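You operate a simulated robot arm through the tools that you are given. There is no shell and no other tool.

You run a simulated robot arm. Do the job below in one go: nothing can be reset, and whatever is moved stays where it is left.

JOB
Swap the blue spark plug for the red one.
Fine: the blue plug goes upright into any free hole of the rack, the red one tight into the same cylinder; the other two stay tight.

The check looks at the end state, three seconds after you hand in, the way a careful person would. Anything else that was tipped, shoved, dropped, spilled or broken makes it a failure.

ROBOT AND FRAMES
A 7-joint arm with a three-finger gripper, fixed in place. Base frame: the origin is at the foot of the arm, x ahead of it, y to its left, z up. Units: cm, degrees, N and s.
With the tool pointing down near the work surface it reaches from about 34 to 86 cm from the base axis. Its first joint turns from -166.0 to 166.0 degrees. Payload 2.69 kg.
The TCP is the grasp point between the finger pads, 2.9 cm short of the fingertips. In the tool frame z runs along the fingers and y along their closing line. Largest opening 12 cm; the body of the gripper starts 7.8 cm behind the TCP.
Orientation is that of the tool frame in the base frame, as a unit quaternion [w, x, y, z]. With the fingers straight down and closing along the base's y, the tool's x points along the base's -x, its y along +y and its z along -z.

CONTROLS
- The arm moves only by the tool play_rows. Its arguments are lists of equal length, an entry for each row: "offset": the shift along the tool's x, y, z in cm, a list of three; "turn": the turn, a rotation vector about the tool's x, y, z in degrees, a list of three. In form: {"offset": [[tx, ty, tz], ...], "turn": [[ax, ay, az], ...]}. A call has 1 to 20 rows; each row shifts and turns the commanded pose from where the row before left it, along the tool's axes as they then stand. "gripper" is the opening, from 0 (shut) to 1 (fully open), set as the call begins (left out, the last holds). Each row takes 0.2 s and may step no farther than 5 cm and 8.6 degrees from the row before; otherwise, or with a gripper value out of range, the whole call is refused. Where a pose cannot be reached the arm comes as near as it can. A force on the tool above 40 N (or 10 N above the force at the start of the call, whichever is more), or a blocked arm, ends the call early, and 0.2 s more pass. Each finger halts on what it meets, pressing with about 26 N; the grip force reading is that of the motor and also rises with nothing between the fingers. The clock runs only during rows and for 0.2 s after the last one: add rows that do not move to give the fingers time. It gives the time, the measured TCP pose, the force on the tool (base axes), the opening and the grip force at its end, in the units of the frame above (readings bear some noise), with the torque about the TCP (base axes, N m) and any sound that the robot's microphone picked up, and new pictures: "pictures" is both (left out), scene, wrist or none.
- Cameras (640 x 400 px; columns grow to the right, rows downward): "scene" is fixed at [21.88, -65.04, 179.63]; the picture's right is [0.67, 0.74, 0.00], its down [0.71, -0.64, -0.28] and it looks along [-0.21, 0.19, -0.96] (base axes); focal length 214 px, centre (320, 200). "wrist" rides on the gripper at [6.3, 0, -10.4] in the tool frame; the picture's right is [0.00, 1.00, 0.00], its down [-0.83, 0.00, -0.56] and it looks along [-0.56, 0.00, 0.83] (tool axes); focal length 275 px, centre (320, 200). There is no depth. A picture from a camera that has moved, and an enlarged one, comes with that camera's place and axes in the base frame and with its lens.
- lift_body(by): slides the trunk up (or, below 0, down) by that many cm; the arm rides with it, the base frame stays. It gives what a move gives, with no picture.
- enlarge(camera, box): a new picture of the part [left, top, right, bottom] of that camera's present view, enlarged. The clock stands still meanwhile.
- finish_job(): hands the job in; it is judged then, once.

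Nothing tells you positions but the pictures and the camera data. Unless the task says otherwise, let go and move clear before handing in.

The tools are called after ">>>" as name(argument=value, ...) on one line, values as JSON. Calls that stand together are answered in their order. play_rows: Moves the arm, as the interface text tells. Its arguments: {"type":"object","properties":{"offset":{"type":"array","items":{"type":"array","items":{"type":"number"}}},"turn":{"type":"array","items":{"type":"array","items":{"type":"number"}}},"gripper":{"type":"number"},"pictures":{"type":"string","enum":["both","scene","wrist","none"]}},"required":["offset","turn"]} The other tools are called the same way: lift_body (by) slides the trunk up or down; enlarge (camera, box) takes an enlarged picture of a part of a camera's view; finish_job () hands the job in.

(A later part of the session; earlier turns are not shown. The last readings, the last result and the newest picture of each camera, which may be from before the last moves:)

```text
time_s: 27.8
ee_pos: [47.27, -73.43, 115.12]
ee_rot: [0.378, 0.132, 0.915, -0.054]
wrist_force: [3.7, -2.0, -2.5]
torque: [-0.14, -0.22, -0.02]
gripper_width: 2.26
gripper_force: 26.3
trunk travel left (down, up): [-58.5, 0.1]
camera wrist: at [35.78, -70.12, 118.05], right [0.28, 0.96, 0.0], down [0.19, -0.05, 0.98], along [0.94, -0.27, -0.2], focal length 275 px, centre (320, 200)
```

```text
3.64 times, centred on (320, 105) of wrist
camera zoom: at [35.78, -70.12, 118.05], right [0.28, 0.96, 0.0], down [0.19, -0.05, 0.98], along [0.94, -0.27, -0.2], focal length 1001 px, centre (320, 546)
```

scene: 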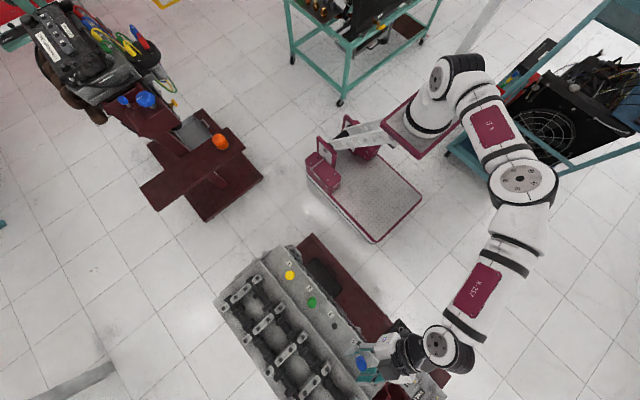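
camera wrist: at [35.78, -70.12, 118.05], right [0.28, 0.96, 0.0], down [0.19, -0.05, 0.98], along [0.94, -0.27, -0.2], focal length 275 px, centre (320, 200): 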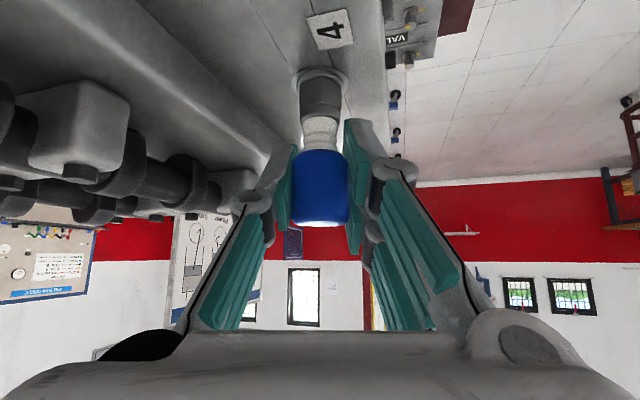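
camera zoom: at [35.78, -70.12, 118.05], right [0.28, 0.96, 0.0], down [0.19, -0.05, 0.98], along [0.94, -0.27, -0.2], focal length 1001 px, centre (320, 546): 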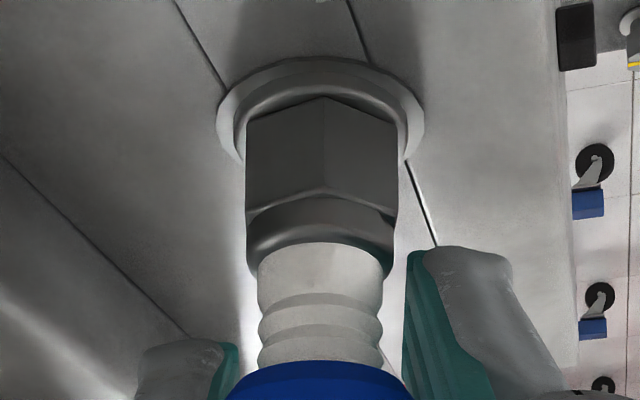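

I've now turned it about 160° in total. I'll release and swing back for another stroke, checking for rise in the same side view.

>>> play_rows(offset=[[0, 0, 0], [0, 0, 0], [0, 0, 0], [0, 0, 0], [0, 0, 0], [0, 0, 0], [0, 0, 0], [0, 0, 0], [0, 0, 0], [0, 0, 0], [0, 0, 0], [0, 0, 0], [0, 0, 0], [0, 0, 0]], turn=[[0, 0, 0], [0, 0, 0], [5.4, 0, 5.4], [5.4, 0, 5.4], [5.4, 0, 5.4], [5.4, 0, 5.4], [5.4, 0, 5.4], [5.4, 0, 5.4], [5.4, 0, 5.4], [5.4, 0, 5.4], [5.4, 0, 5.4], [5.4, 0, 5.4], [5.4, 0, 5.4], [0, 0, 0]], gripper=0.45, pictures="wrist")

>>> enlarge(camera="wrist", box=[270, 50, 370, 160])

```text
time_s: 30.8
ee_pos: [47.33, -73.37, 115.28]
ee_rot: [0.244, 0.711, 0.59, -0.295]
wrist_force: [1.2, -0.1, -0.6]
torque: [0.03, -0.04, 0.0]
gripper_width: 5.39
gripper_force: 0.1
trunk travel left (down, up): [-58.5, 0.1]
camera wrist: at [49.3, -61.84, 118.14], right [0.98, -0.18, 0.0], down [-0.03, -0.19, 0.98], along [-0.18, -0.96, -0.19], focal length 275 px, centre (320, 200)
```

wrist: 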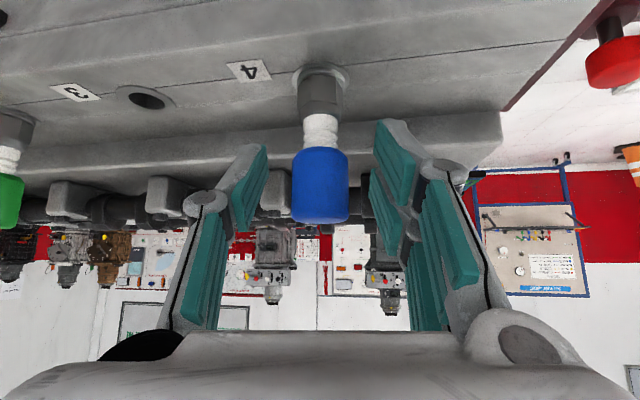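

```text
3.64 times, centred on (320, 105) of wrist
camera zoom: at [49.3, -61.84, 118.14], right [0.98, -0.18, 0.0], down [-0.03, -0.19, 0.98], along [-0.18, -0.96, -0.19], focal length 1001 px, centre (320, 546)
```

zoom: 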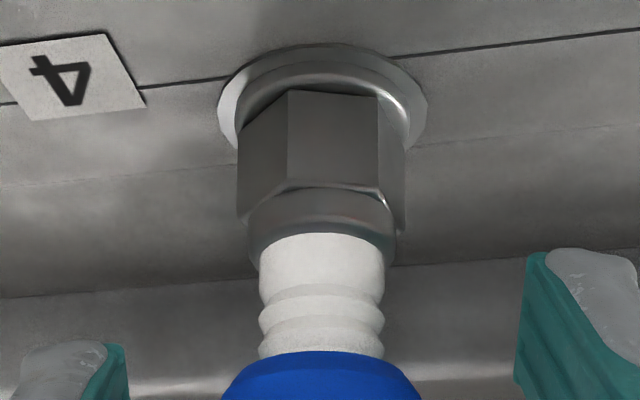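

The plug shows no visible rise, and the turning torque is nearly zero, so it may be held mainly by a fit rather than a coarse thread. I'll go to the mid-range azimuth, regrip and try a stronger, stepwise pull.

>>> play_rows(offset=[[0, 0, -0.2], [0, 0, 0.2], [0, 0, 0], [0, 0, 0], [0, 0, 0], [0, 0, 0], [0, 0, 0]], turn=[[-5, 0, -5], [-5, 0, -5], [-5, 0, -5], [-5, 0, -5], [-5, 0, -5], [-5, 0, -5], [0, 0, 0]], pictures="wrist")

>>> enlarge(camera="wrist", box=[270, 50, 370, 160])

```text
time_s: 32.4
ee_pos: [47.25, -73.58, 115.2]
ee_rot: [0.336, 0.447, 0.808, -0.186]
wrist_force: [-0.5, 0.1, -0.6]
torque: [0.0, -0.04, 0.02]
gripper_width: 5.37
gripper_force: 0.1
trunk travel left (down, up): [-58.5, 0.1]
camera wrist: at [40.88, -63.46, 118.15], right [0.85, 0.53, 0.0], down [0.11, -0.16, 0.98], along [0.52, -0.83, -0.19], focal length 275 px, centre (320, 200)
```

wrist: 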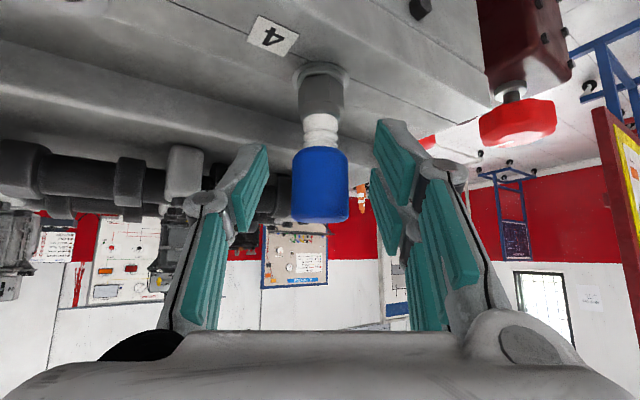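

```text
3.64 times, centred on (320, 105) of wrist
camera zoom: at [40.88, -63.46, 118.15], right [0.85, 0.53, 0.0], down [0.11, -0.16, 0.98], along [0.52, -0.83, -0.19], focal length 1001 px, centre (320, 546)
```

zoom: 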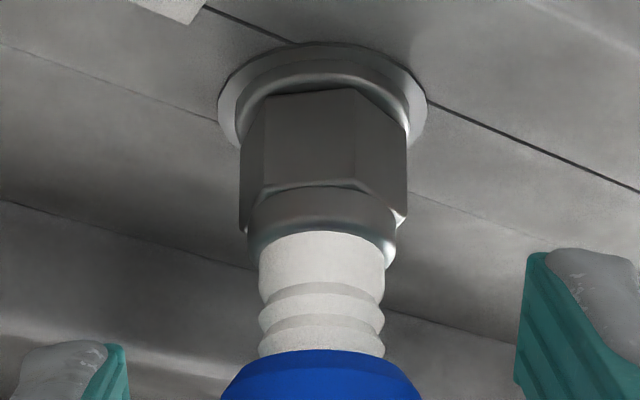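

>>> play_rows(offset=[[0, 0, 0], [0, 0, 0], [0, 0, 0]], turn=[[0, 0, 0], [0, 0, 0], [0, 0, 0]], gripper=0.0, pictures="none")

>>> play_rows(offset=[[-0.0707, 0, -0.0707], [-0.0707, 0, -0.0707], [-0.0707, 0, -0.0707], [0, 0, 0]], turn=[[0, 0, 0], [0, 0, 0], [0, 0, 0], [0, 0, 0]], pictures="none")

```text
time_s: 33.2
ee_pos: [47.27, -73.49, 115.26]
ee_rot: [0.335, 0.449, 0.807, -0.187]
wrist_force: [0.9, 1.1, 1.0]
torque: [-0.02, -0.05, -0.03]
gripper_width: 2.25
gripper_force: 26.2
trunk travel left (down, up): [-58.5, 0.1]
```

```text
time_s: 34.2
ee_pos: [47.31, -73.66, 115.49]
ee_rot: [0.334, 0.448, 0.808, -0.186]
wrist_force: [-0.2, -0.2, -0.8]
torque: [-0.02, 0.0, -0.01]
gripper_width: 2.27
gripper_force: 25.7
trunk travel left (down, up): [-58.5, 0.1]
```

The 0.3 cm lift met almost no resistance, so the plug may be free now. I'll check the picture.

>>> enlarge(camera="wrist", box=[270, 50, 370, 160])

>>> enlarge(camera="wrist", box=[220, 40, 420, 240])

```text
3.64 times, centred on (320, 105) of wrist
camera zoom: at [40.92, -63.48, 118.43], right [0.85, 0.53, 0.0], down [0.11, -0.16, 0.98], along [0.52, -0.83, -0.2], focal length 1001 px, centre (320, 546)
```

zoom: 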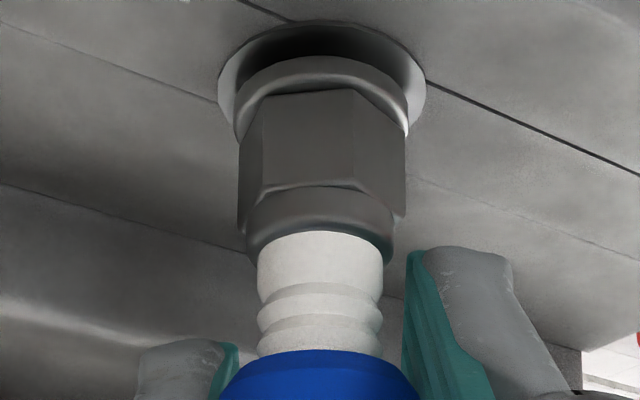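

```text
2.00 times, centred on (320, 140) of wrist
camera zoom: at [40.92, -63.48, 118.43], right [0.85, 0.53, 0.0], down [0.11, -0.16, 0.98], along [0.52, -0.83, -0.2], focal length 551 px, centre (320, 320)
```

zoom: 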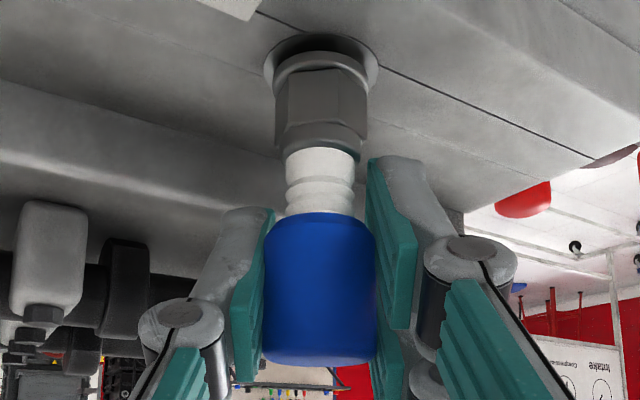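

The plug is free: its washer has lifted off the collar. I'll lift it straight up out of the cylinder.

>>> play_rows(offset=[[-0.707, 0, -0.707], [-0.707, 0, -0.707], [-0.707, 0, -0.707], [-0.707, 0, -0.707], [-0.707, 0, -0.707], [-0.707, 0, -0.707], [-0.707, 0, -0.707], [-0.707, 0, -0.707], [0, 0, 0]], turn=[[0, 0, 0], [0, 0, 0], [0, 0, 0], [0, 0, 0], [0, 0, 0], [0, 0, 0], [0, 0, 0], [0, 0, 0], [0, 0, 0]], pictures="both")

>>> enlarge(camera="wrist", box=[220, 0, 420, 240])

```text
time_s: 36.2
ee_pos: [47.24, -73.53, 123.59]
ee_rot: [0.334, 0.449, 0.808, -0.186]
wrist_force: [0.5, -0.7, 0.0]
torque: [0.03, 0.01, -0.02]
gripper_width: 2.27
gripper_force: 25.2
trunk travel left (down, up): [-58.5, 0.1]
camera wrist: at [40.89, -63.43, 126.43], right [0.85, 0.53, 0.0], down [0.11, -0.16, 0.98], along [0.52, -0.83, -0.19], focal length 275 px, centre (320, 200)
```

scene: 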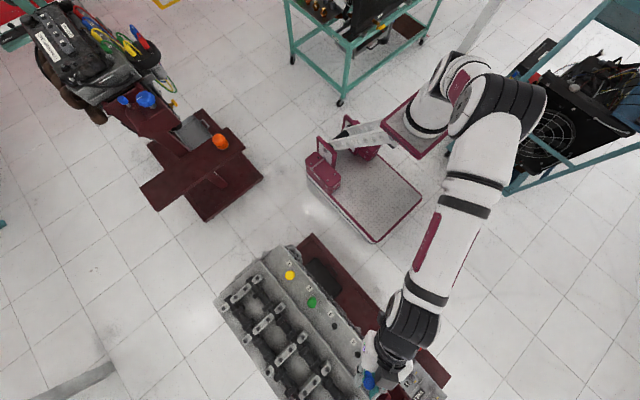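
wrist: 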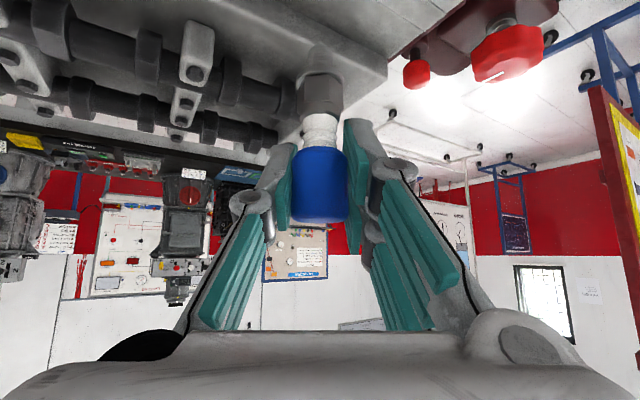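

```text
1.67 times, centred on (320, 120) of wrist
camera zoom: at [40.89, -63.43, 126.43], right [0.85, 0.53, 0.0], down [0.11, -0.16, 0.98], along [0.52, -0.83, -0.19], focal length 459 px, centre (320, 333)
```

zoom: 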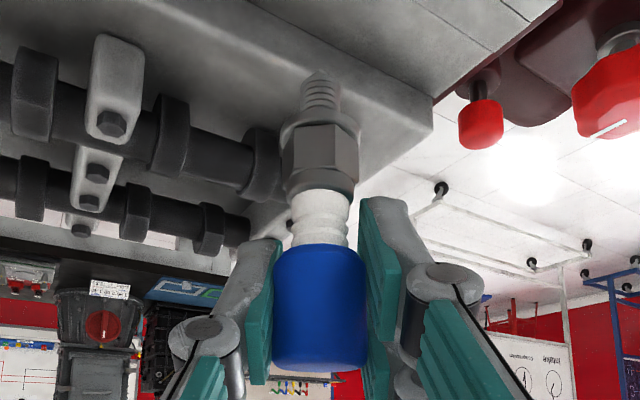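

The blue plug is fully out, with about 1.9 cm of thread and its seat about 5.5 cm below the TCP. I'll carry it over to clear space on the robot side of the rack at this height, then rotate about the vertical to face the rack.

>>> play_rows(offset=[[1.261, 2.7, -1.261], [1.261, 2.7, -1.261], [1.261, 2.7, -1.261], [1.261, 2.7, -1.261], [1.261, 2.7, -1.261], [1.261, 2.7, -1.261], [1.261, 2.7, -1.261], [1.261, 2.7, -1.261], [0, 0, 0]], turn=[[0, 0, 0], [0, 0, 0], [0, 0, 0], [0, 0, 0], [0, 0, 0], [0, 0, 0], [0, 0, 0], [0, 0, 0], [0, 0, 0]], pictures="none")

>>> play_rows(offset=[[0, 0, 0], [0, 0, 0], [0, 0, 0], [0, 0, 0], [0, 0, 0], [0, 0, 0]], turn=[[-5.25, 0, -5.25], [-5.25, 0, -5.25], [-5.25, 0, -5.25], [-5.25, 0, -5.25], [-5.25, 0, -5.25], [0, 0, 0]], pictures="both")

```text
time_s: 38.2
ee_pos: [57.86, -49.97, 123.63]
ee_rot: [0.334, 0.449, 0.808, -0.186]
wrist_force: [-0.1, 0.2, -0.5]
torque: [-0.02, 0.0, 0.01]
gripper_width: 2.25
gripper_force: 26.3
trunk travel left (down, up): [-58.5, 0.1]
```

```text
time_s: 39.6
ee_pos: [58.05, -50.07, 123.56]
ee_rot: [0.377, 0.167, 0.909, -0.069]
wrist_force: [0.4, -0.2, 0.1]
torque: [-0.01, 0.01, 0.0]
gripper_width: 2.26
gripper_force: 26.1
trunk travel left (down, up): [-58.5, 0.1]
camera wrist: at [46.86, -45.77, 126.52], right [0.35, 0.94, 0.0], down [0.18, -0.07, 0.98], along [0.92, -0.35, -0.19], focal length 275 px, centre (320, 200)
```

scene: 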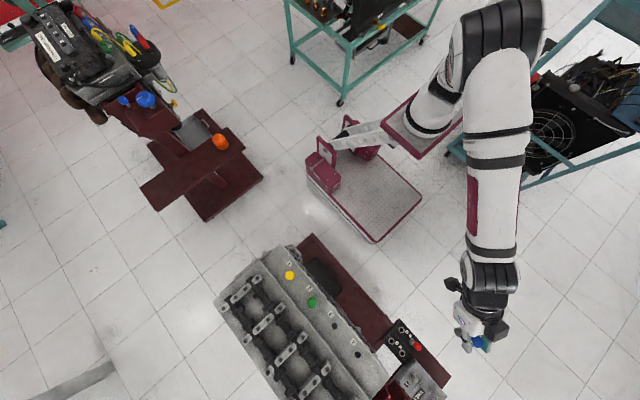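
wrist: 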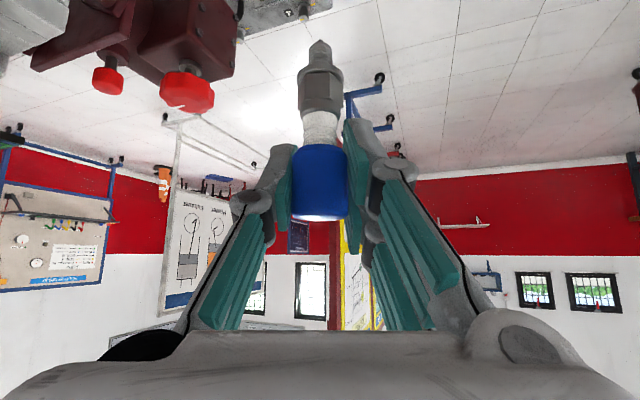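

The blue plug is held over open floor on the robot side of the rack. I'll lower the trunk by 20 cm to bring the arm to a good height for the rack.

>>> lift_body(by=-20)

>>> play_rows(offset=[[0, 0, 0]], turn=[[0, 0, 0]], pictures="both")

```text
time_s: 41.8
ee_pos: [58.04, -50.0, 103.61]
ee_rot: [0.375, 0.169, 0.909, -0.071]
wrist_force: [-0.3, -0.4, -1.1]
torque: [-0.02, -0.01, -0.05]
gripper_width: 2.24
gripper_force: 26.2
trunk travel left (down, up): [-38.5, 20.1]
```

```text
time_s: 42.2
ee_pos: [58.08, -50.0, 103.66]
ee_rot: [0.376, 0.169, 0.909, -0.07]
wrist_force: [-0.2, 0.4, -0.4]
torque: [0.05, -0.01, 0.02]
gripper_width: 2.27
gripper_force: 26.3
trunk travel left (down, up): [-38.5, 20.1]
camera wrist: at [46.9, -45.75, 106.49], right [0.35, 0.94, 0.0], down [0.18, -0.07, 0.98], along [0.92, -0.35, -0.19], focal length 275 px, centre (320, 200)
```

scene: 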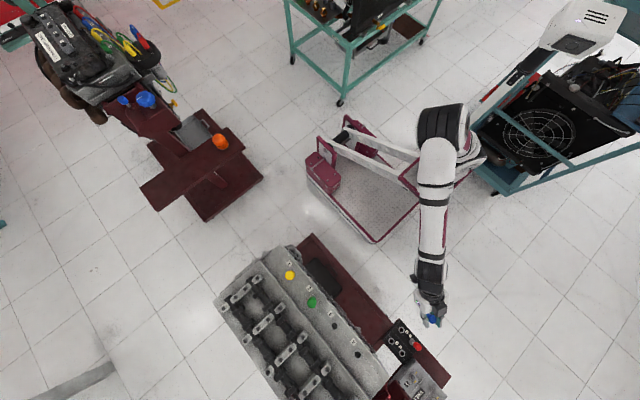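
wrist: 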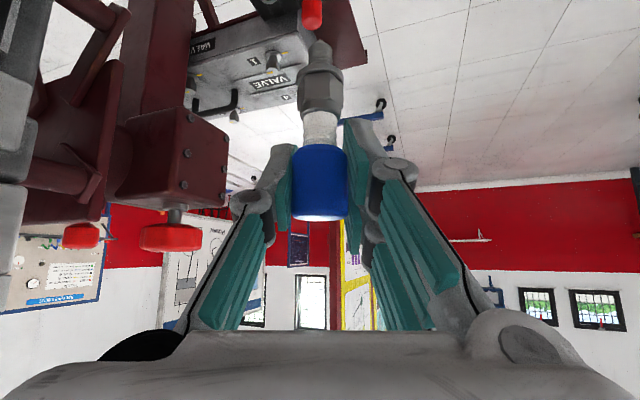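

The rack is just out of the wrist view. I'll temporarily tip the tool back by 25° in free air, with the plug held, so the wrist camera can see the rack holes.

>>> play_rows(offset=[[0, 0, 0], [0, 0, 0], [0, 0, 0], [0, 0, 0]], turn=[[0, 8.333, 0], [0, 8.333, 0], [0, 8.334, 0], [0, 0, 0]], pictures="wrist")

>>> enlarge(camera="wrist", box=[190, 20, 370, 160])

>>> enlarge(camera="scene", box=[375, 305, 455, 365])

```text
time_s: 43.2
ee_pos: [58.19, -50.01, 103.61]
ee_rot: [0.171, 0.18, 0.968, -0.032]
wrist_force: [0.1, -0.7, -1.0]
torque: [0.01, -0.02, 0.02]
gripper_width: 2.29
gripper_force: 26.5
trunk travel left (down, up): [-38.5, 20.1]
camera wrist: at [49.06, -46.62, 111.28], right [0.35, 0.94, 0.0], down [0.55, -0.21, 0.81], along [0.75, -0.29, -0.59], focal length 275 px, centre (320, 200)
```

wrist: 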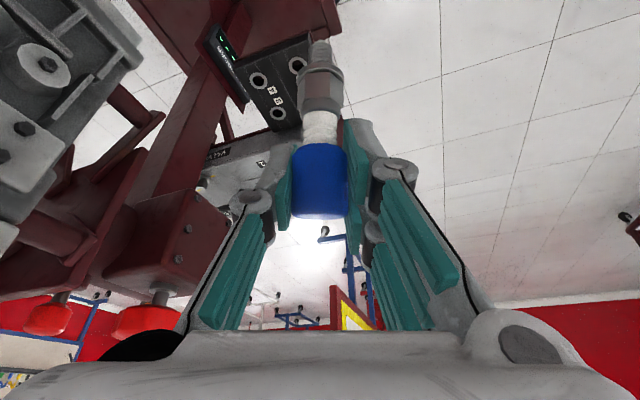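

```text
2.86 times, centred on (280, 90) of wrist
camera zoom: at [49.06, -46.62, 111.28], right [0.35, 0.94, 0.0], down [0.55, -0.21, 0.81], along [0.75, -0.29, -0.59], focal length 786 px, centre (434, 514)
```

zoom: 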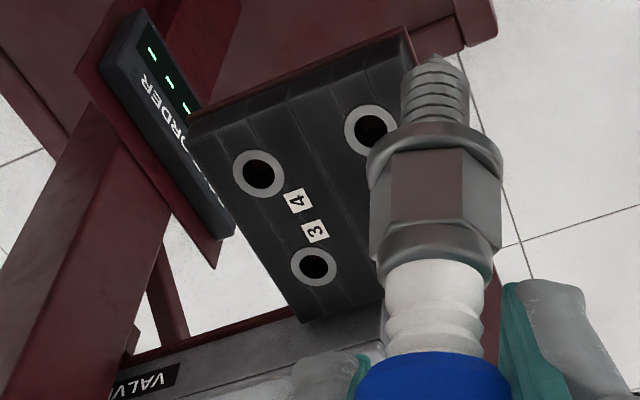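

```text
6.67 times, centred on (415, 335) of scene
camera zoom: at [21.88, -65.04, 179.63], right [0.67, 0.74, 0.0], down [0.71, -0.64, -0.28], along [-0.21, 0.19, -0.96], focal length 1430 px, centre (-313, -700)
```

zoom: 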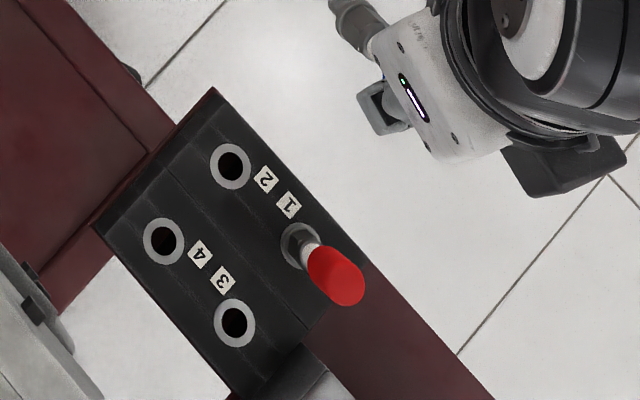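

Holes triangulate to: 2 at (67.5, -57.2), 4 at (67.5, -63.8), 3 at (73.7, -63.7), with the rack top near z 71.6; red is in 1 at about (73.7, -57.1). I'll tilt the plug back to vertical and move above hole 2.

>>> play_rows(offset=[[0, 0, 0], [0, 0, 0], [0, 0, 0], [0.604, -0.662, 3.808], [0.604, -0.662, 3.808], [0.604, -0.662, 3.808], [0.604, -0.662, 3.808], [0.604, -0.662, 3.808], [0, 0, 0]], turn=[[0, -8.333, 0], [0, -8.333, 0], [0, -8.334, 0], [0, 0, 0], [0, 0, 0], [0, 0, 0], [0, 0, 0], [0, 0, 0], [0, 0, 0]], pictures="both")

>>> enlarge(camera="scene", box=[375, 305, 455, 365])

```text
time_s: 45.2
ee_pos: [67.48, -57.45, 88.11]
ee_rot: [0.376, 0.168, 0.909, -0.069]
wrist_force: [-0.7, 1.1, -1.4]
torque: [0.02, 0.0, 0.01]
gripper_width: 2.29
gripper_force: 26.2
trunk travel left (down, up): [-38.5, 20.1]
camera wrist: at [56.4, -53.03, 90.96], right [0.35, 0.93, 0.0], down [0.18, -0.07, 0.98], along [0.92, -0.35, -0.19], focal length 275 px, centre (320, 200)
```

scene: 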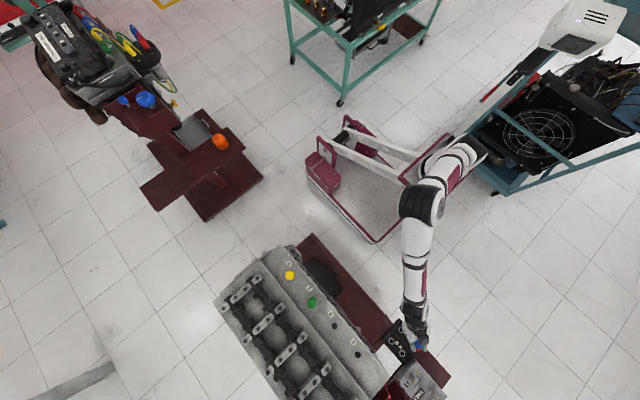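
wrist: 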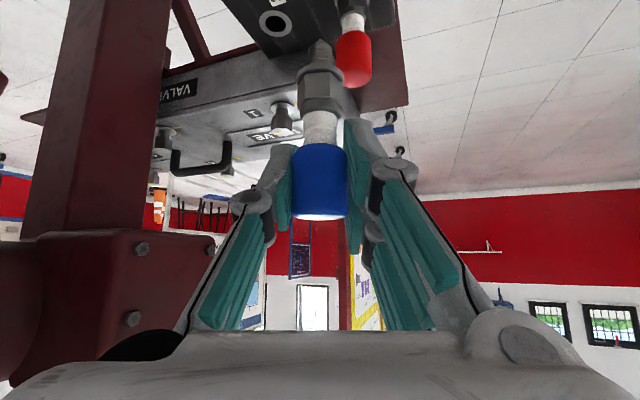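

```text
6.67 times, centred on (415, 335) of scene
camera zoom: at [21.88, -65.04, 179.63], right [0.67, 0.74, 0.0], down [0.71, -0.64, -0.28], along [-0.21, 0.19, -0.96], focal length 1430 px, centre (-313, -700)
```

zoom: 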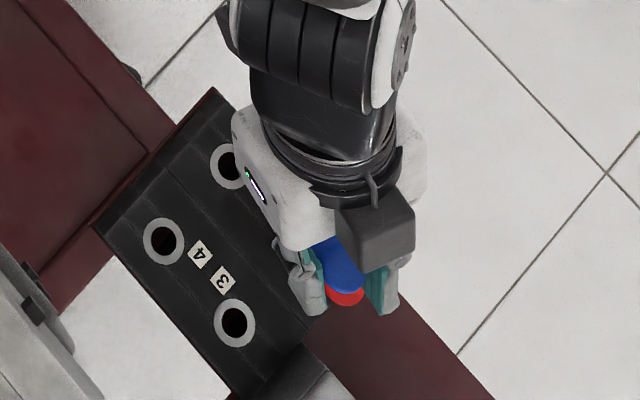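

The plug hangs vertically above hole 2, with the red plug beyond it and clear of the fingers. I'll descend until the tip is about 1 cm above the rack and look again.

>>> play_rows(offset=[[1.84, 0.09, 1.84], [1.84, 0.08, 1.84], [1.84, 0, 1.84], [0, 0, 0]], turn=[[0, 0, 0], [0, 0, 0], [0, 0, 0], [0, 0, 0]], pictures="wrist")

>>> enlarge(camera="wrist", box=[220, 0, 420, 150])

>>> enlarge(camera="scene", box=[375, 305, 455, 365])

```text
time_s: 46.2
ee_pos: [67.51, -56.84, 80.2]
ee_rot: [0.377, 0.168, 0.908, -0.069]
wrist_force: [0.7, -1.0, -1.1]
torque: [0.02, -0.01, 0.01]
gripper_width: 2.31
gripper_force: 25.6
trunk travel left (down, up): [-38.5, 20.1]
camera wrist: at [56.36, -52.72, 83.14], right [0.35, 0.94, 0.0], down [0.18, -0.07, 0.98], along [0.92, -0.35, -0.19], focal length 275 px, centre (320, 200)
```

wrist: 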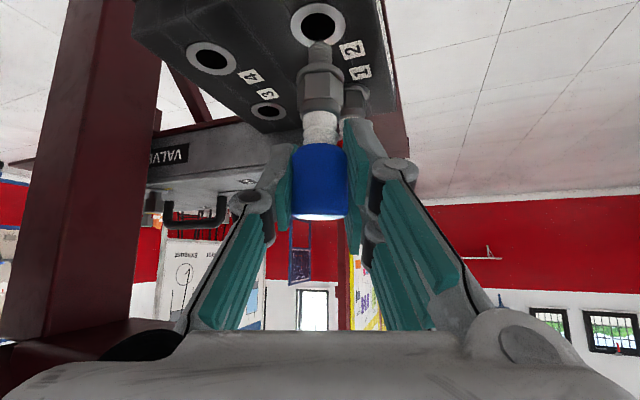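

```text
2.67 times, centred on (320, 75) of wrist
camera zoom: at [56.36, -52.72, 83.14], right [0.35, 0.94, 0.0], down [0.18, -0.07, 0.98], along [0.92, -0.35, -0.19], focal length 734 px, centre (320, 533)
```

zoom: 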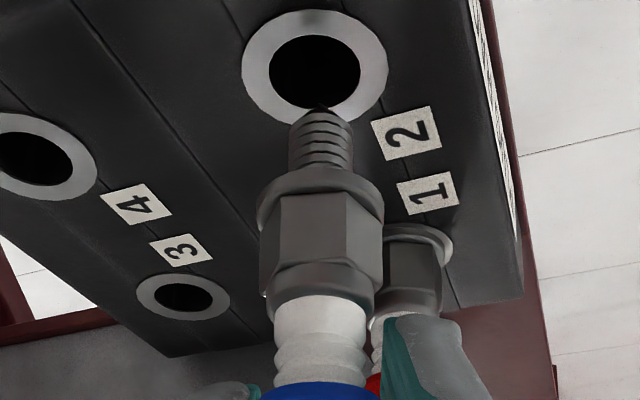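

```text
6.67 times, centred on (415, 335) of scene
camera zoom: at [21.88, -65.04, 179.63], right [0.67, 0.74, 0.0], down [0.71, -0.64, -0.28], along [-0.21, 0.19, -0.96], focal length 1430 px, centre (-313, -700)
```

zoom: 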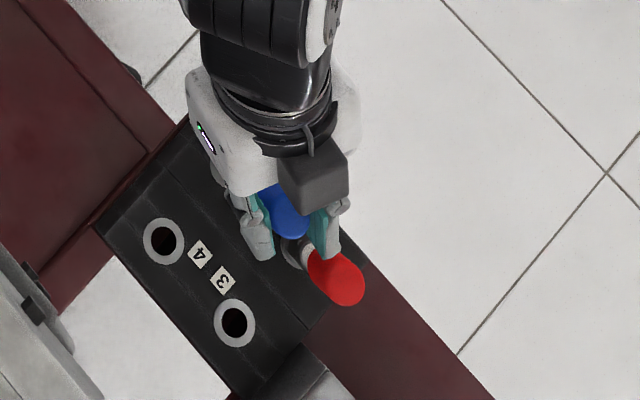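

The tip is about 1 cm above hole 2 and nearly aligned, with the hole slightly farther out and slightly left. I'll nudge outward by 0.2 cm, go down 0.6 cm and recheck.

>>> play_rows(offset=[[0.142, -0.04, 0.283], [0.141, -0.04, 0.283], [0, 0, 0]], turn=[[0, 0, 0], [0, 0, 0], [0, 0, 0]], pictures="wrist")

>>> enlarge(camera="wrist", box=[270, 0, 370, 80])

```text
time_s: 47.0
ee_pos: [67.75, -57.29, 79.62]
ee_rot: [0.377, 0.167, 0.909, -0.069]
wrist_force: [-0.4, 0.4, -1.2]
torque: [0.02, 0.01, -0.04]
gripper_width: 2.27
gripper_force: 25.8
trunk travel left (down, up): [-38.5, 20.1]
camera wrist: at [56.51, -52.91, 82.48], right [0.35, 0.94, 0.0], down [0.18, -0.07, 0.98], along [0.92, -0.35, -0.19], focal length 275 px, centre (320, 200)
```

wrist: 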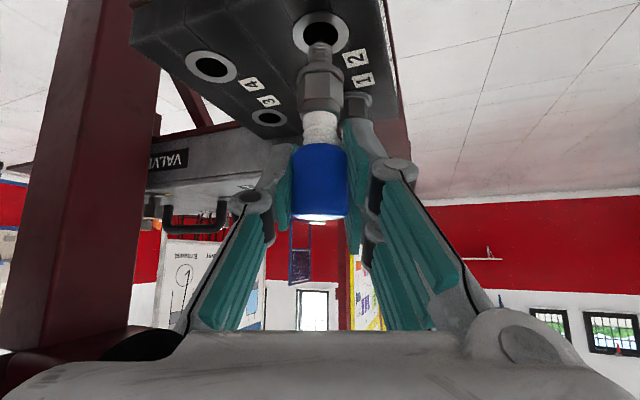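

```text
5.00 times, centred on (320, 40) of wrist
camera zoom: at [56.51, -52.91, 82.48], right [0.35, 0.94, 0.0], down [0.18, -0.07, 0.98], along [0.92, -0.35, -0.19], focal length 1376 px, centre (320, 1000)
```

zoom: 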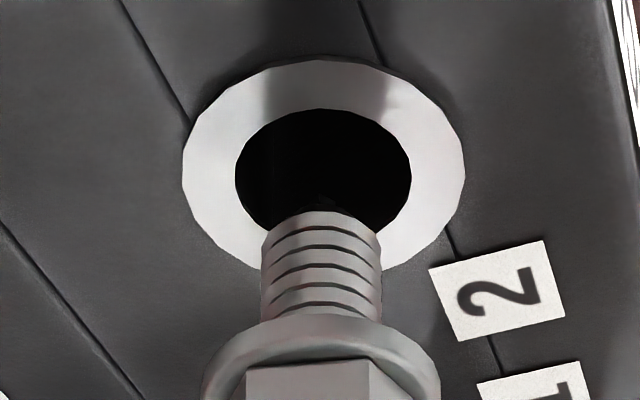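

Lateral alignment is good. I'll go down another 0.4 cm and judge the radial alignment at the hole plane.

>>> play_rows(offset=[[0.142, 0.01, 0.142], [0.141, 0.01, 0.141], [0, 0, 0]], turn=[[0, 0, 0], [0, 0, 0], [0, 0, 0]], pictures="wrist")

>>> enlarge(camera="wrist", box=[270, 0, 370, 80])

```text
time_s: 47.8
ee_pos: [67.55, -57.09, 79.24]
ee_rot: [0.377, 0.168, 0.908, -0.07]
wrist_force: [-5.4, -0.2, 3.9]
torque: [-0.05, 0.36, 0.0]
gripper_width: 2.27
gripper_force: 26.1
trunk travel left (down, up): [-38.5, 20.1]
camera wrist: at [56.46, -52.91, 82.16], right [0.36, 0.93, 0.0], down [0.18, -0.07, 0.98], along [0.92, -0.35, -0.19], focal length 275 px, centre (320, 200)
```

wrist: 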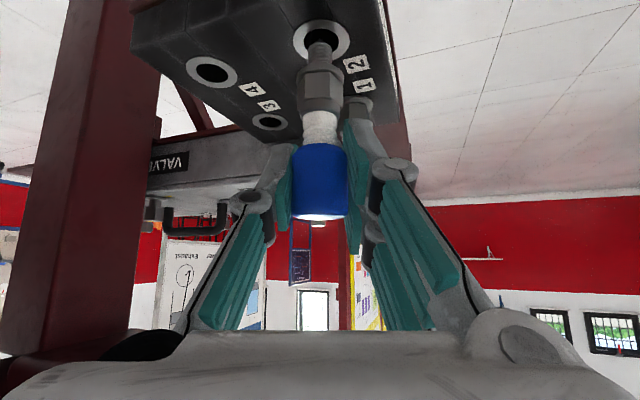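

```text
5.00 times, centred on (320, 40) of wrist
camera zoom: at [56.46, -52.91, 82.16], right [0.36, 0.93, 0.0], down [0.18, -0.07, 0.98], along [0.92, -0.35, -0.19], focal length 1376 px, centre (320, 1000)
```

zoom: 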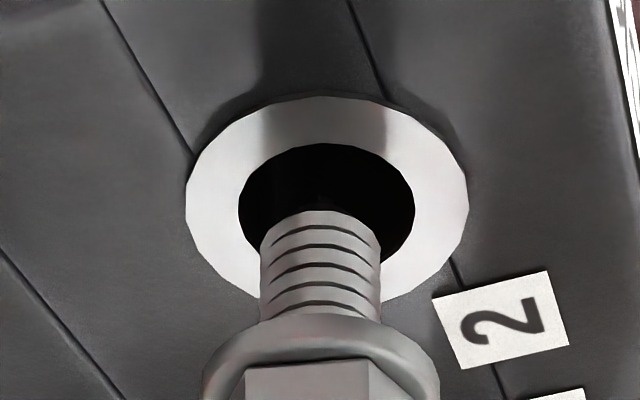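

Light contact of about 6 N shows the tip is touching the far rim of hole 2, since the picture is upside down. I'll back off upward and inward by 0.3 cm and check again.

>>> play_rows(offset=[[0, 0, -0.424], [0, 0, 0]], turn=[[0, 0, 0], [0, 0, 0]], pictures="wrist")

>>> enlarge(camera="wrist", box=[250, 0, 390, 110])

```text
time_s: 48.4
ee_pos: [67.48, -57.01, 79.51]
ee_rot: [0.376, 0.168, 0.908, -0.07]
wrist_force: [0.4, 0.8, -0.6]
torque: [0.01, 0.0, -0.01]
gripper_width: 2.27
gripper_force: 26.0
trunk travel left (down, up): [-38.5, 20.1]
camera wrist: at [56.34, -52.72, 82.41], right [0.35, 0.94, 0.0], down [0.18, -0.07, 0.98], along [0.92, -0.35, -0.19], focal length 275 px, centre (320, 200)
```

wrist: 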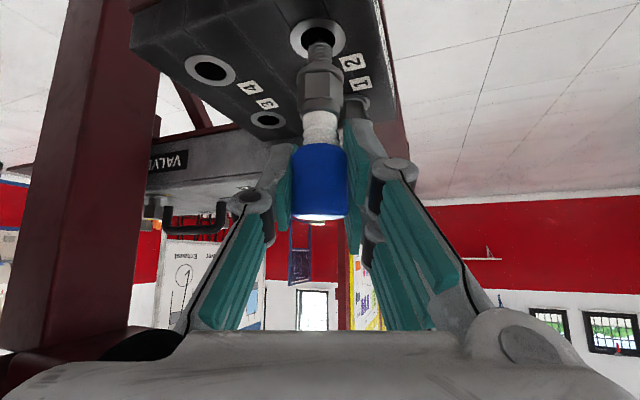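

```text
3.64 times, centred on (320, 55) of wrist
camera zoom: at [56.34, -52.72, 82.41], right [0.35, 0.94, 0.0], down [0.18, -0.07, 0.98], along [0.92, -0.35, -0.19], focal length 1001 px, centre (320, 727)
```

zoom: 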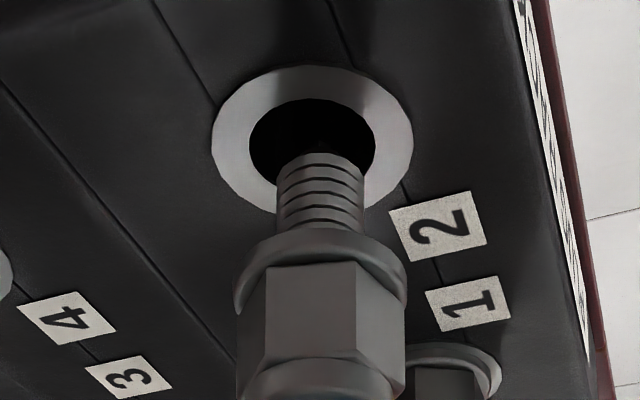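

The hole is now about 0.1 cm to the left of the plug. I'll correct that and descend gently.

>>> play_rows(offset=[[0, -0.1, 0], [0.141, 0, 0.141], [0.141, 0, 0.141], [0.141, 0, 0.141], [0, 0, 0]], turn=[[0, 0, 0], [0, 0, 0], [0, 0, 0], [0, 0, 0], [0, 0, 0]], pictures="wrist")

>>> enlarge(camera="wrist", box=[250, 0, 390, 110])

```text
time_s: 49.6
ee_pos: [67.45, -57.06, 78.92]
ee_rot: [0.376, 0.168, 0.908, -0.069]
wrist_force: [0.1, 0.8, -0.4]
torque: [0.0, -0.02, -0.01]
gripper_width: 2.28
gripper_force: 26.0
trunk travel left (down, up): [-38.5, 20.1]
camera wrist: at [56.3, -52.84, 81.79], right [0.35, 0.94, 0.0], down [0.18, -0.07, 0.98], along [0.92, -0.35, -0.19], focal length 275 px, centre (320, 200)
```

wrist: 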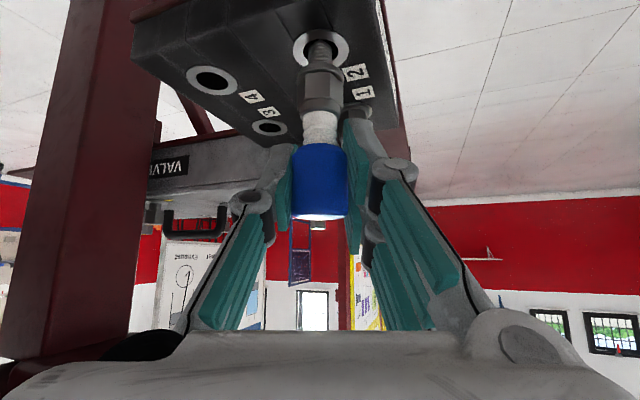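

```text
3.64 times, centred on (320, 55) of wrist
camera zoom: at [56.3, -52.84, 81.79], right [0.35, 0.94, 0.0], down [0.18, -0.07, 0.98], along [0.92, -0.35, -0.19], focal length 1001 px, centre (320, 727)
```

zoom: 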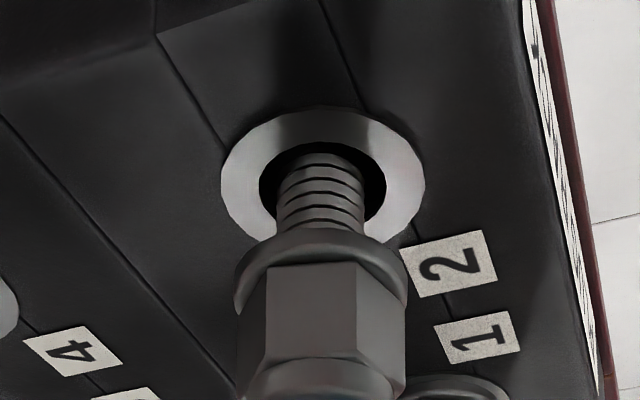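

The tip is inside the hole with no contact force. I'll continue down in small steps until it seats.

>>> play_rows(offset=[[0.141, 0.02, 0.141], [0.141, 0, 0.141], [0.141, 0, 0.141], [0.141, 0, 0.141], [0, 0, 0]], turn=[[0, 0, 0], [0, 0, 0], [0, 0, 0], [0, 0, 0], [0, 0, 0]], pictures="wrist")

>>> enlarge(camera="wrist", box=[250, 0, 390, 110])

```text
time_s: 50.8
ee_pos: [67.29, -57.02, 78.13]
ee_rot: [0.377, 0.168, 0.908, -0.07]
wrist_force: [0.6, 0.8, -1.6]
torque: [0.03, 0.01, -0.01]
gripper_width: 2.26
gripper_force: 26.3
trunk travel left (down, up): [-38.5, 20.1]
camera wrist: at [56.2, -52.83, 81.03], right [0.35, 0.93, 0.0], down [0.18, -0.07, 0.98], along [0.92, -0.35, -0.19], focal length 275 px, centre (320, 200)
```

wrist: 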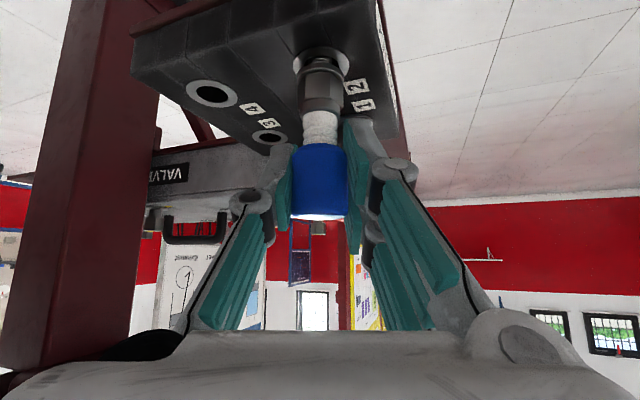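

```text
3.64 times, centred on (320, 55) of wrist
camera zoom: at [56.2, -52.83, 81.03], right [0.35, 0.93, 0.0], down [0.18, -0.07, 0.98], along [0.92, -0.35, -0.19], focal length 1001 px, centre (320, 727)
```

zoom: 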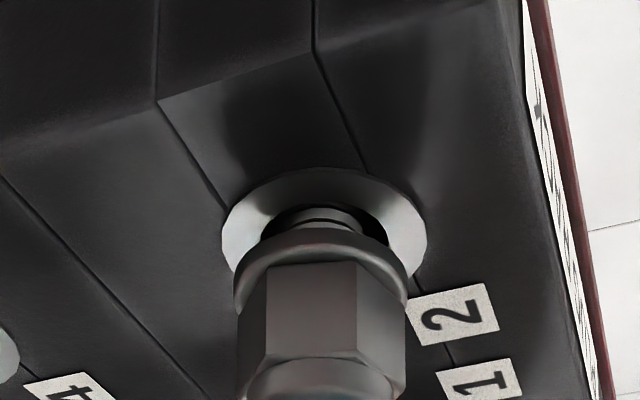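

The thread is nearly all the way in, with about half a centimetre to go. I'll continue slowly.

>>> play_rows(offset=[[0.106, 0, 0.106], [0.106, 0, 0.106], [0.106, 0, 0.106], [0, 0, 0]], turn=[[0, 0, 0], [0, 0, 0], [0, 0, 0], [0, 0, 0]], pictures="wrist")

>>> enlarge(camera="wrist", box=[250, 0, 390, 110])

```text
time_s: 51.8
ee_pos: [67.35, -57.03, 77.59]
ee_rot: [0.376, 0.168, 0.909, -0.07]
wrist_force: [0.1, -0.5, 0.2]
torque: [0.03, -0.01, 0.0]
gripper_width: 2.25
gripper_force: 26.2
trunk travel left (down, up): [-38.5, 20.1]
camera wrist: at [56.22, -52.84, 80.52], right [0.35, 0.94, 0.0], down [0.18, -0.07, 0.98], along [0.92, -0.35, -0.19], focal length 275 px, centre (320, 200)
```

wrist: 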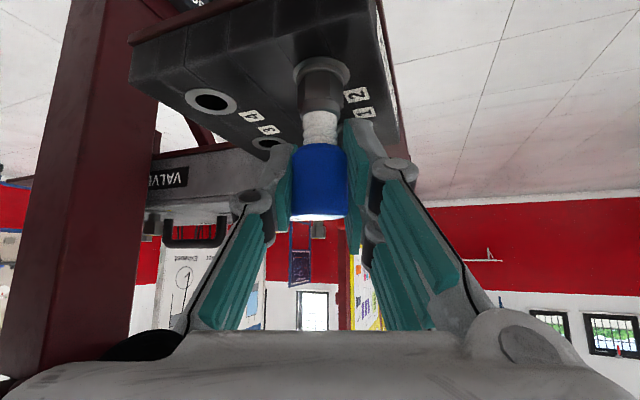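

```text
3.64 times, centred on (320, 55) of wrist
camera zoom: at [56.22, -52.84, 80.52], right [0.35, 0.94, 0.0], down [0.18, -0.07, 0.98], along [0.92, -0.35, -0.19], focal length 1001 px, centre (320, 727)
```

zoom: 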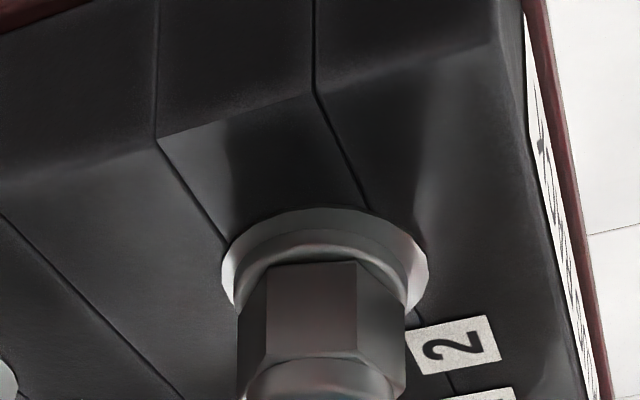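

>>> play_rows(offset=[[0.0707, 0, 0.0707], [0.0707, 0, 0.0707], [0, 0, 0]], turn=[[0, 0, 0], [0, 0, 0], [0, 0, 0]], pictures="wrist")

>>> enlarge(camera="wrist", box=[250, 0, 390, 110])

```text
time_s: 52.6
ee_pos: [67.33, -57.2, 77.55]
ee_rot: [0.377, 0.167, 0.908, -0.07]
wrist_force: [-0.3, 1.7, 11.5]
torque: [0.03, -0.08, -0.01]
gripper_width: 2.28
gripper_force: 25.8
trunk travel left (down, up): [-38.5, 20.1]
camera wrist: at [56.23, -52.86, 80.46], right [0.35, 0.93, 0.0], down [0.18, -0.06, 0.98], along [0.92, -0.35, -0.19], focal length 275 px, centre (320, 200)
```

wrist: 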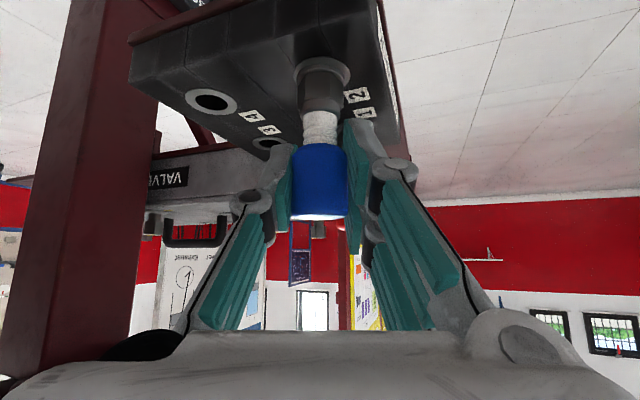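

```text
3.64 times, centred on (320, 55) of wrist
camera zoom: at [56.23, -52.86, 80.46], right [0.35, 0.93, 0.0], down [0.18, -0.06, 0.98], along [0.92, -0.35, -0.19], focal length 1001 px, centre (320, 727)
```

zoom: 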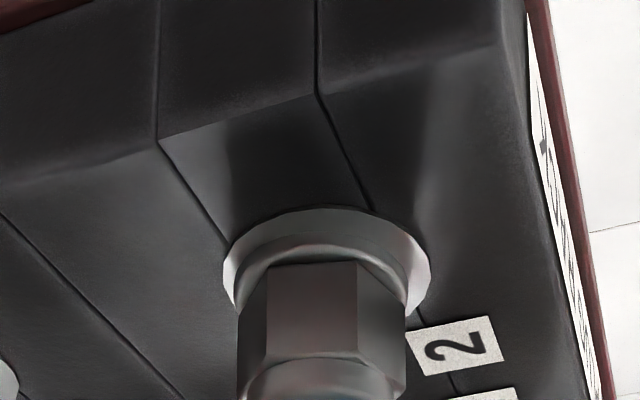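

Seated: a contact force of 11.5 N and the washer is flush with the ring. I'll relax slightly, open the fingers and back away along the tool axis.

>>> play_rows(offset=[[-0.12, 0, -0.12], [0, 0, 0]], turn=[[0, 0, 0], [0, 0, 0]], pictures="none")

>>> play_rows(offset=[[0, 0, 0], [0, 0, 0], [0, 0, -1], [0, 0, -3], [0, 0, -4], [0, 0, -4], [0, 0, 0]], turn=[[0, 0, 0], [0, 0, 0], [0, 0, 0], [0, 0, 0], [0, 0, 0], [0, 0, 0], [0, 0, 0]], gripper=0.33, pictures="both")

>>> enlarge(camera="scene", box=[375, 305, 455, 365])

```text
time_s: 53.2
ee_pos: [67.29, -57.08, 77.51]
ee_rot: [0.376, 0.169, 0.909, -0.069]
wrist_force: [0.1, -0.3, 0.4]
torque: [-0.04, -0.02, -0.02]
gripper_width: 2.26
gripper_force: 26.2
trunk travel left (down, up): [-38.5, 20.1]
```

```text
time_s: 54.8
ee_pos: [59.36, -53.99, 85.97]
ee_rot: [0.377, 0.168, 0.908, -0.07]
wrist_force: [-0.1, 0.7, 0.1]
torque: [0.04, 0.01, 0.0]
gripper_width: 3.96
gripper_force: 0.0
trunk travel left (down, up): [-38.5, 20.1]
camera wrist: at [48.18, -49.72, 88.9], right [0.35, 0.94, 0.0], down [0.18, -0.07, 0.98], along [0.92, -0.35, -0.19], focal length 275 px, centre (320, 200)
```

scene: 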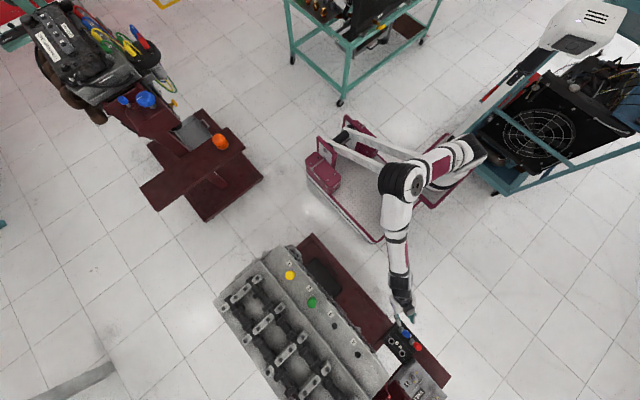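
wrist: 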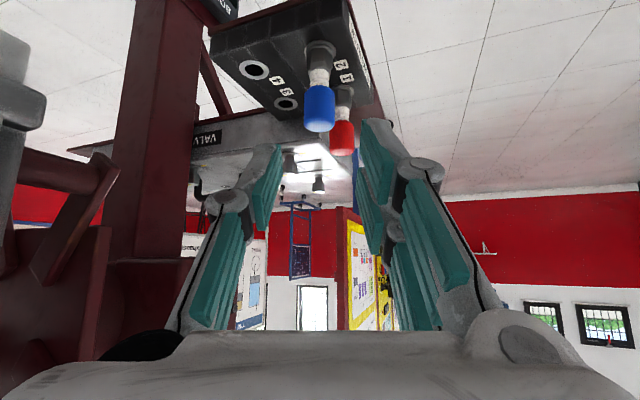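

```text
6.67 times, centred on (415, 335) of scene
camera zoom: at [21.88, -65.04, 179.63], right [0.67, 0.74, 0.0], down [0.71, -0.64, -0.28], along [-0.21, 0.19, -0.96], focal length 1430 px, centre (-313, -700)
```

zoom: 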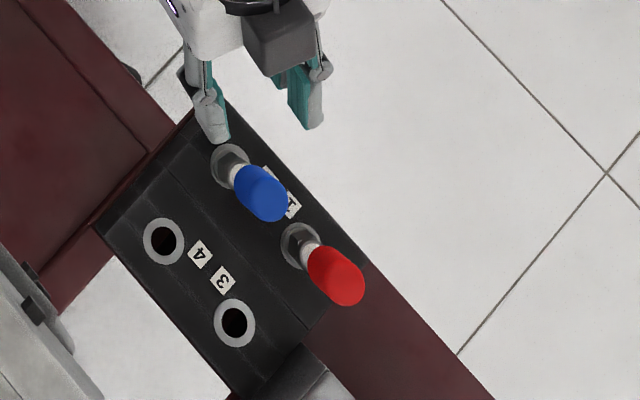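

Blue stands upright in hole 2, and red in hole 1 is about 6 cm beyond it at (73.3, -57.05). I'll rotate slightly so the fingers straddle red with blue passing beneath, and line up along the approach axis.

>>> play_rows(offset=[[0, 0, 0], [0, 0, 0], [-1.95, -0.05, 2.14], [-1.95, -0.05, 2.14], [0, 0, 0]], turn=[[-3.2, 0, -3.2], [-3.2, 0, -3.2], [0, 0, 0], [0, 0, 0], [0, 0, 0]], gripper=0.3, pictures="both")

>>> enlarge(camera="wrist", box=[240, 0, 400, 150])

```text
time_s: 56.0
ee_pos: [65.03, -55.33, 85.79]
ee_rot: [0.38, 0.095, 0.919, -0.039]
wrist_force: [0.7, -0.1, 1.0]
torque: [-0.03, -0.01, 0.02]
gripper_width: 3.6
gripper_force: 0.0
trunk travel left (down, up): [-38.5, 20.1]
camera wrist: at [53.31, -52.83, 88.72], right [0.2, 0.98, 0.0], down [0.19, -0.04, 0.98], along [0.96, -0.2, -0.19], focal length 275 px, centre (320, 200)
```

scene: 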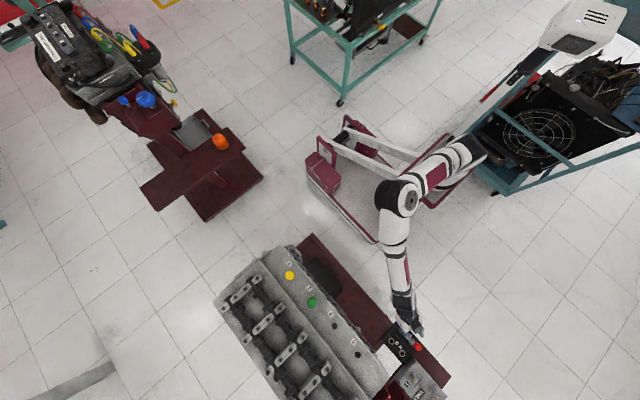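
wrist: 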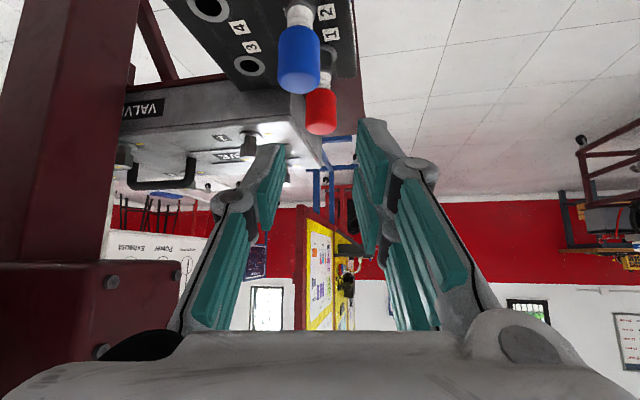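

```text
2.67 times, centred on (320, 75) of wrist
camera zoom: at [53.31, -52.83, 88.72], right [0.2, 0.98, 0.0], down [0.19, -0.04, 0.98], along [0.96, -0.2, -0.19], focal length 734 px, centre (320, 533)
```

zoom: 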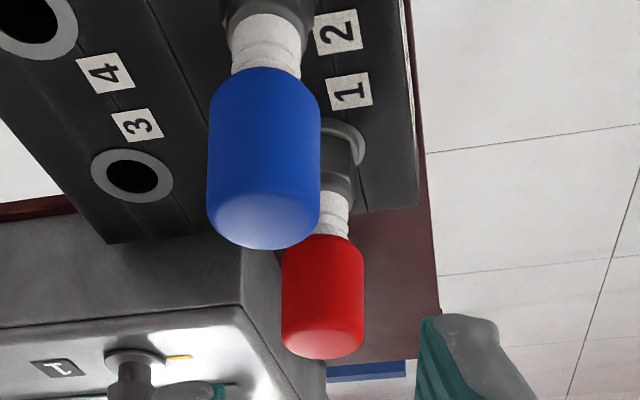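

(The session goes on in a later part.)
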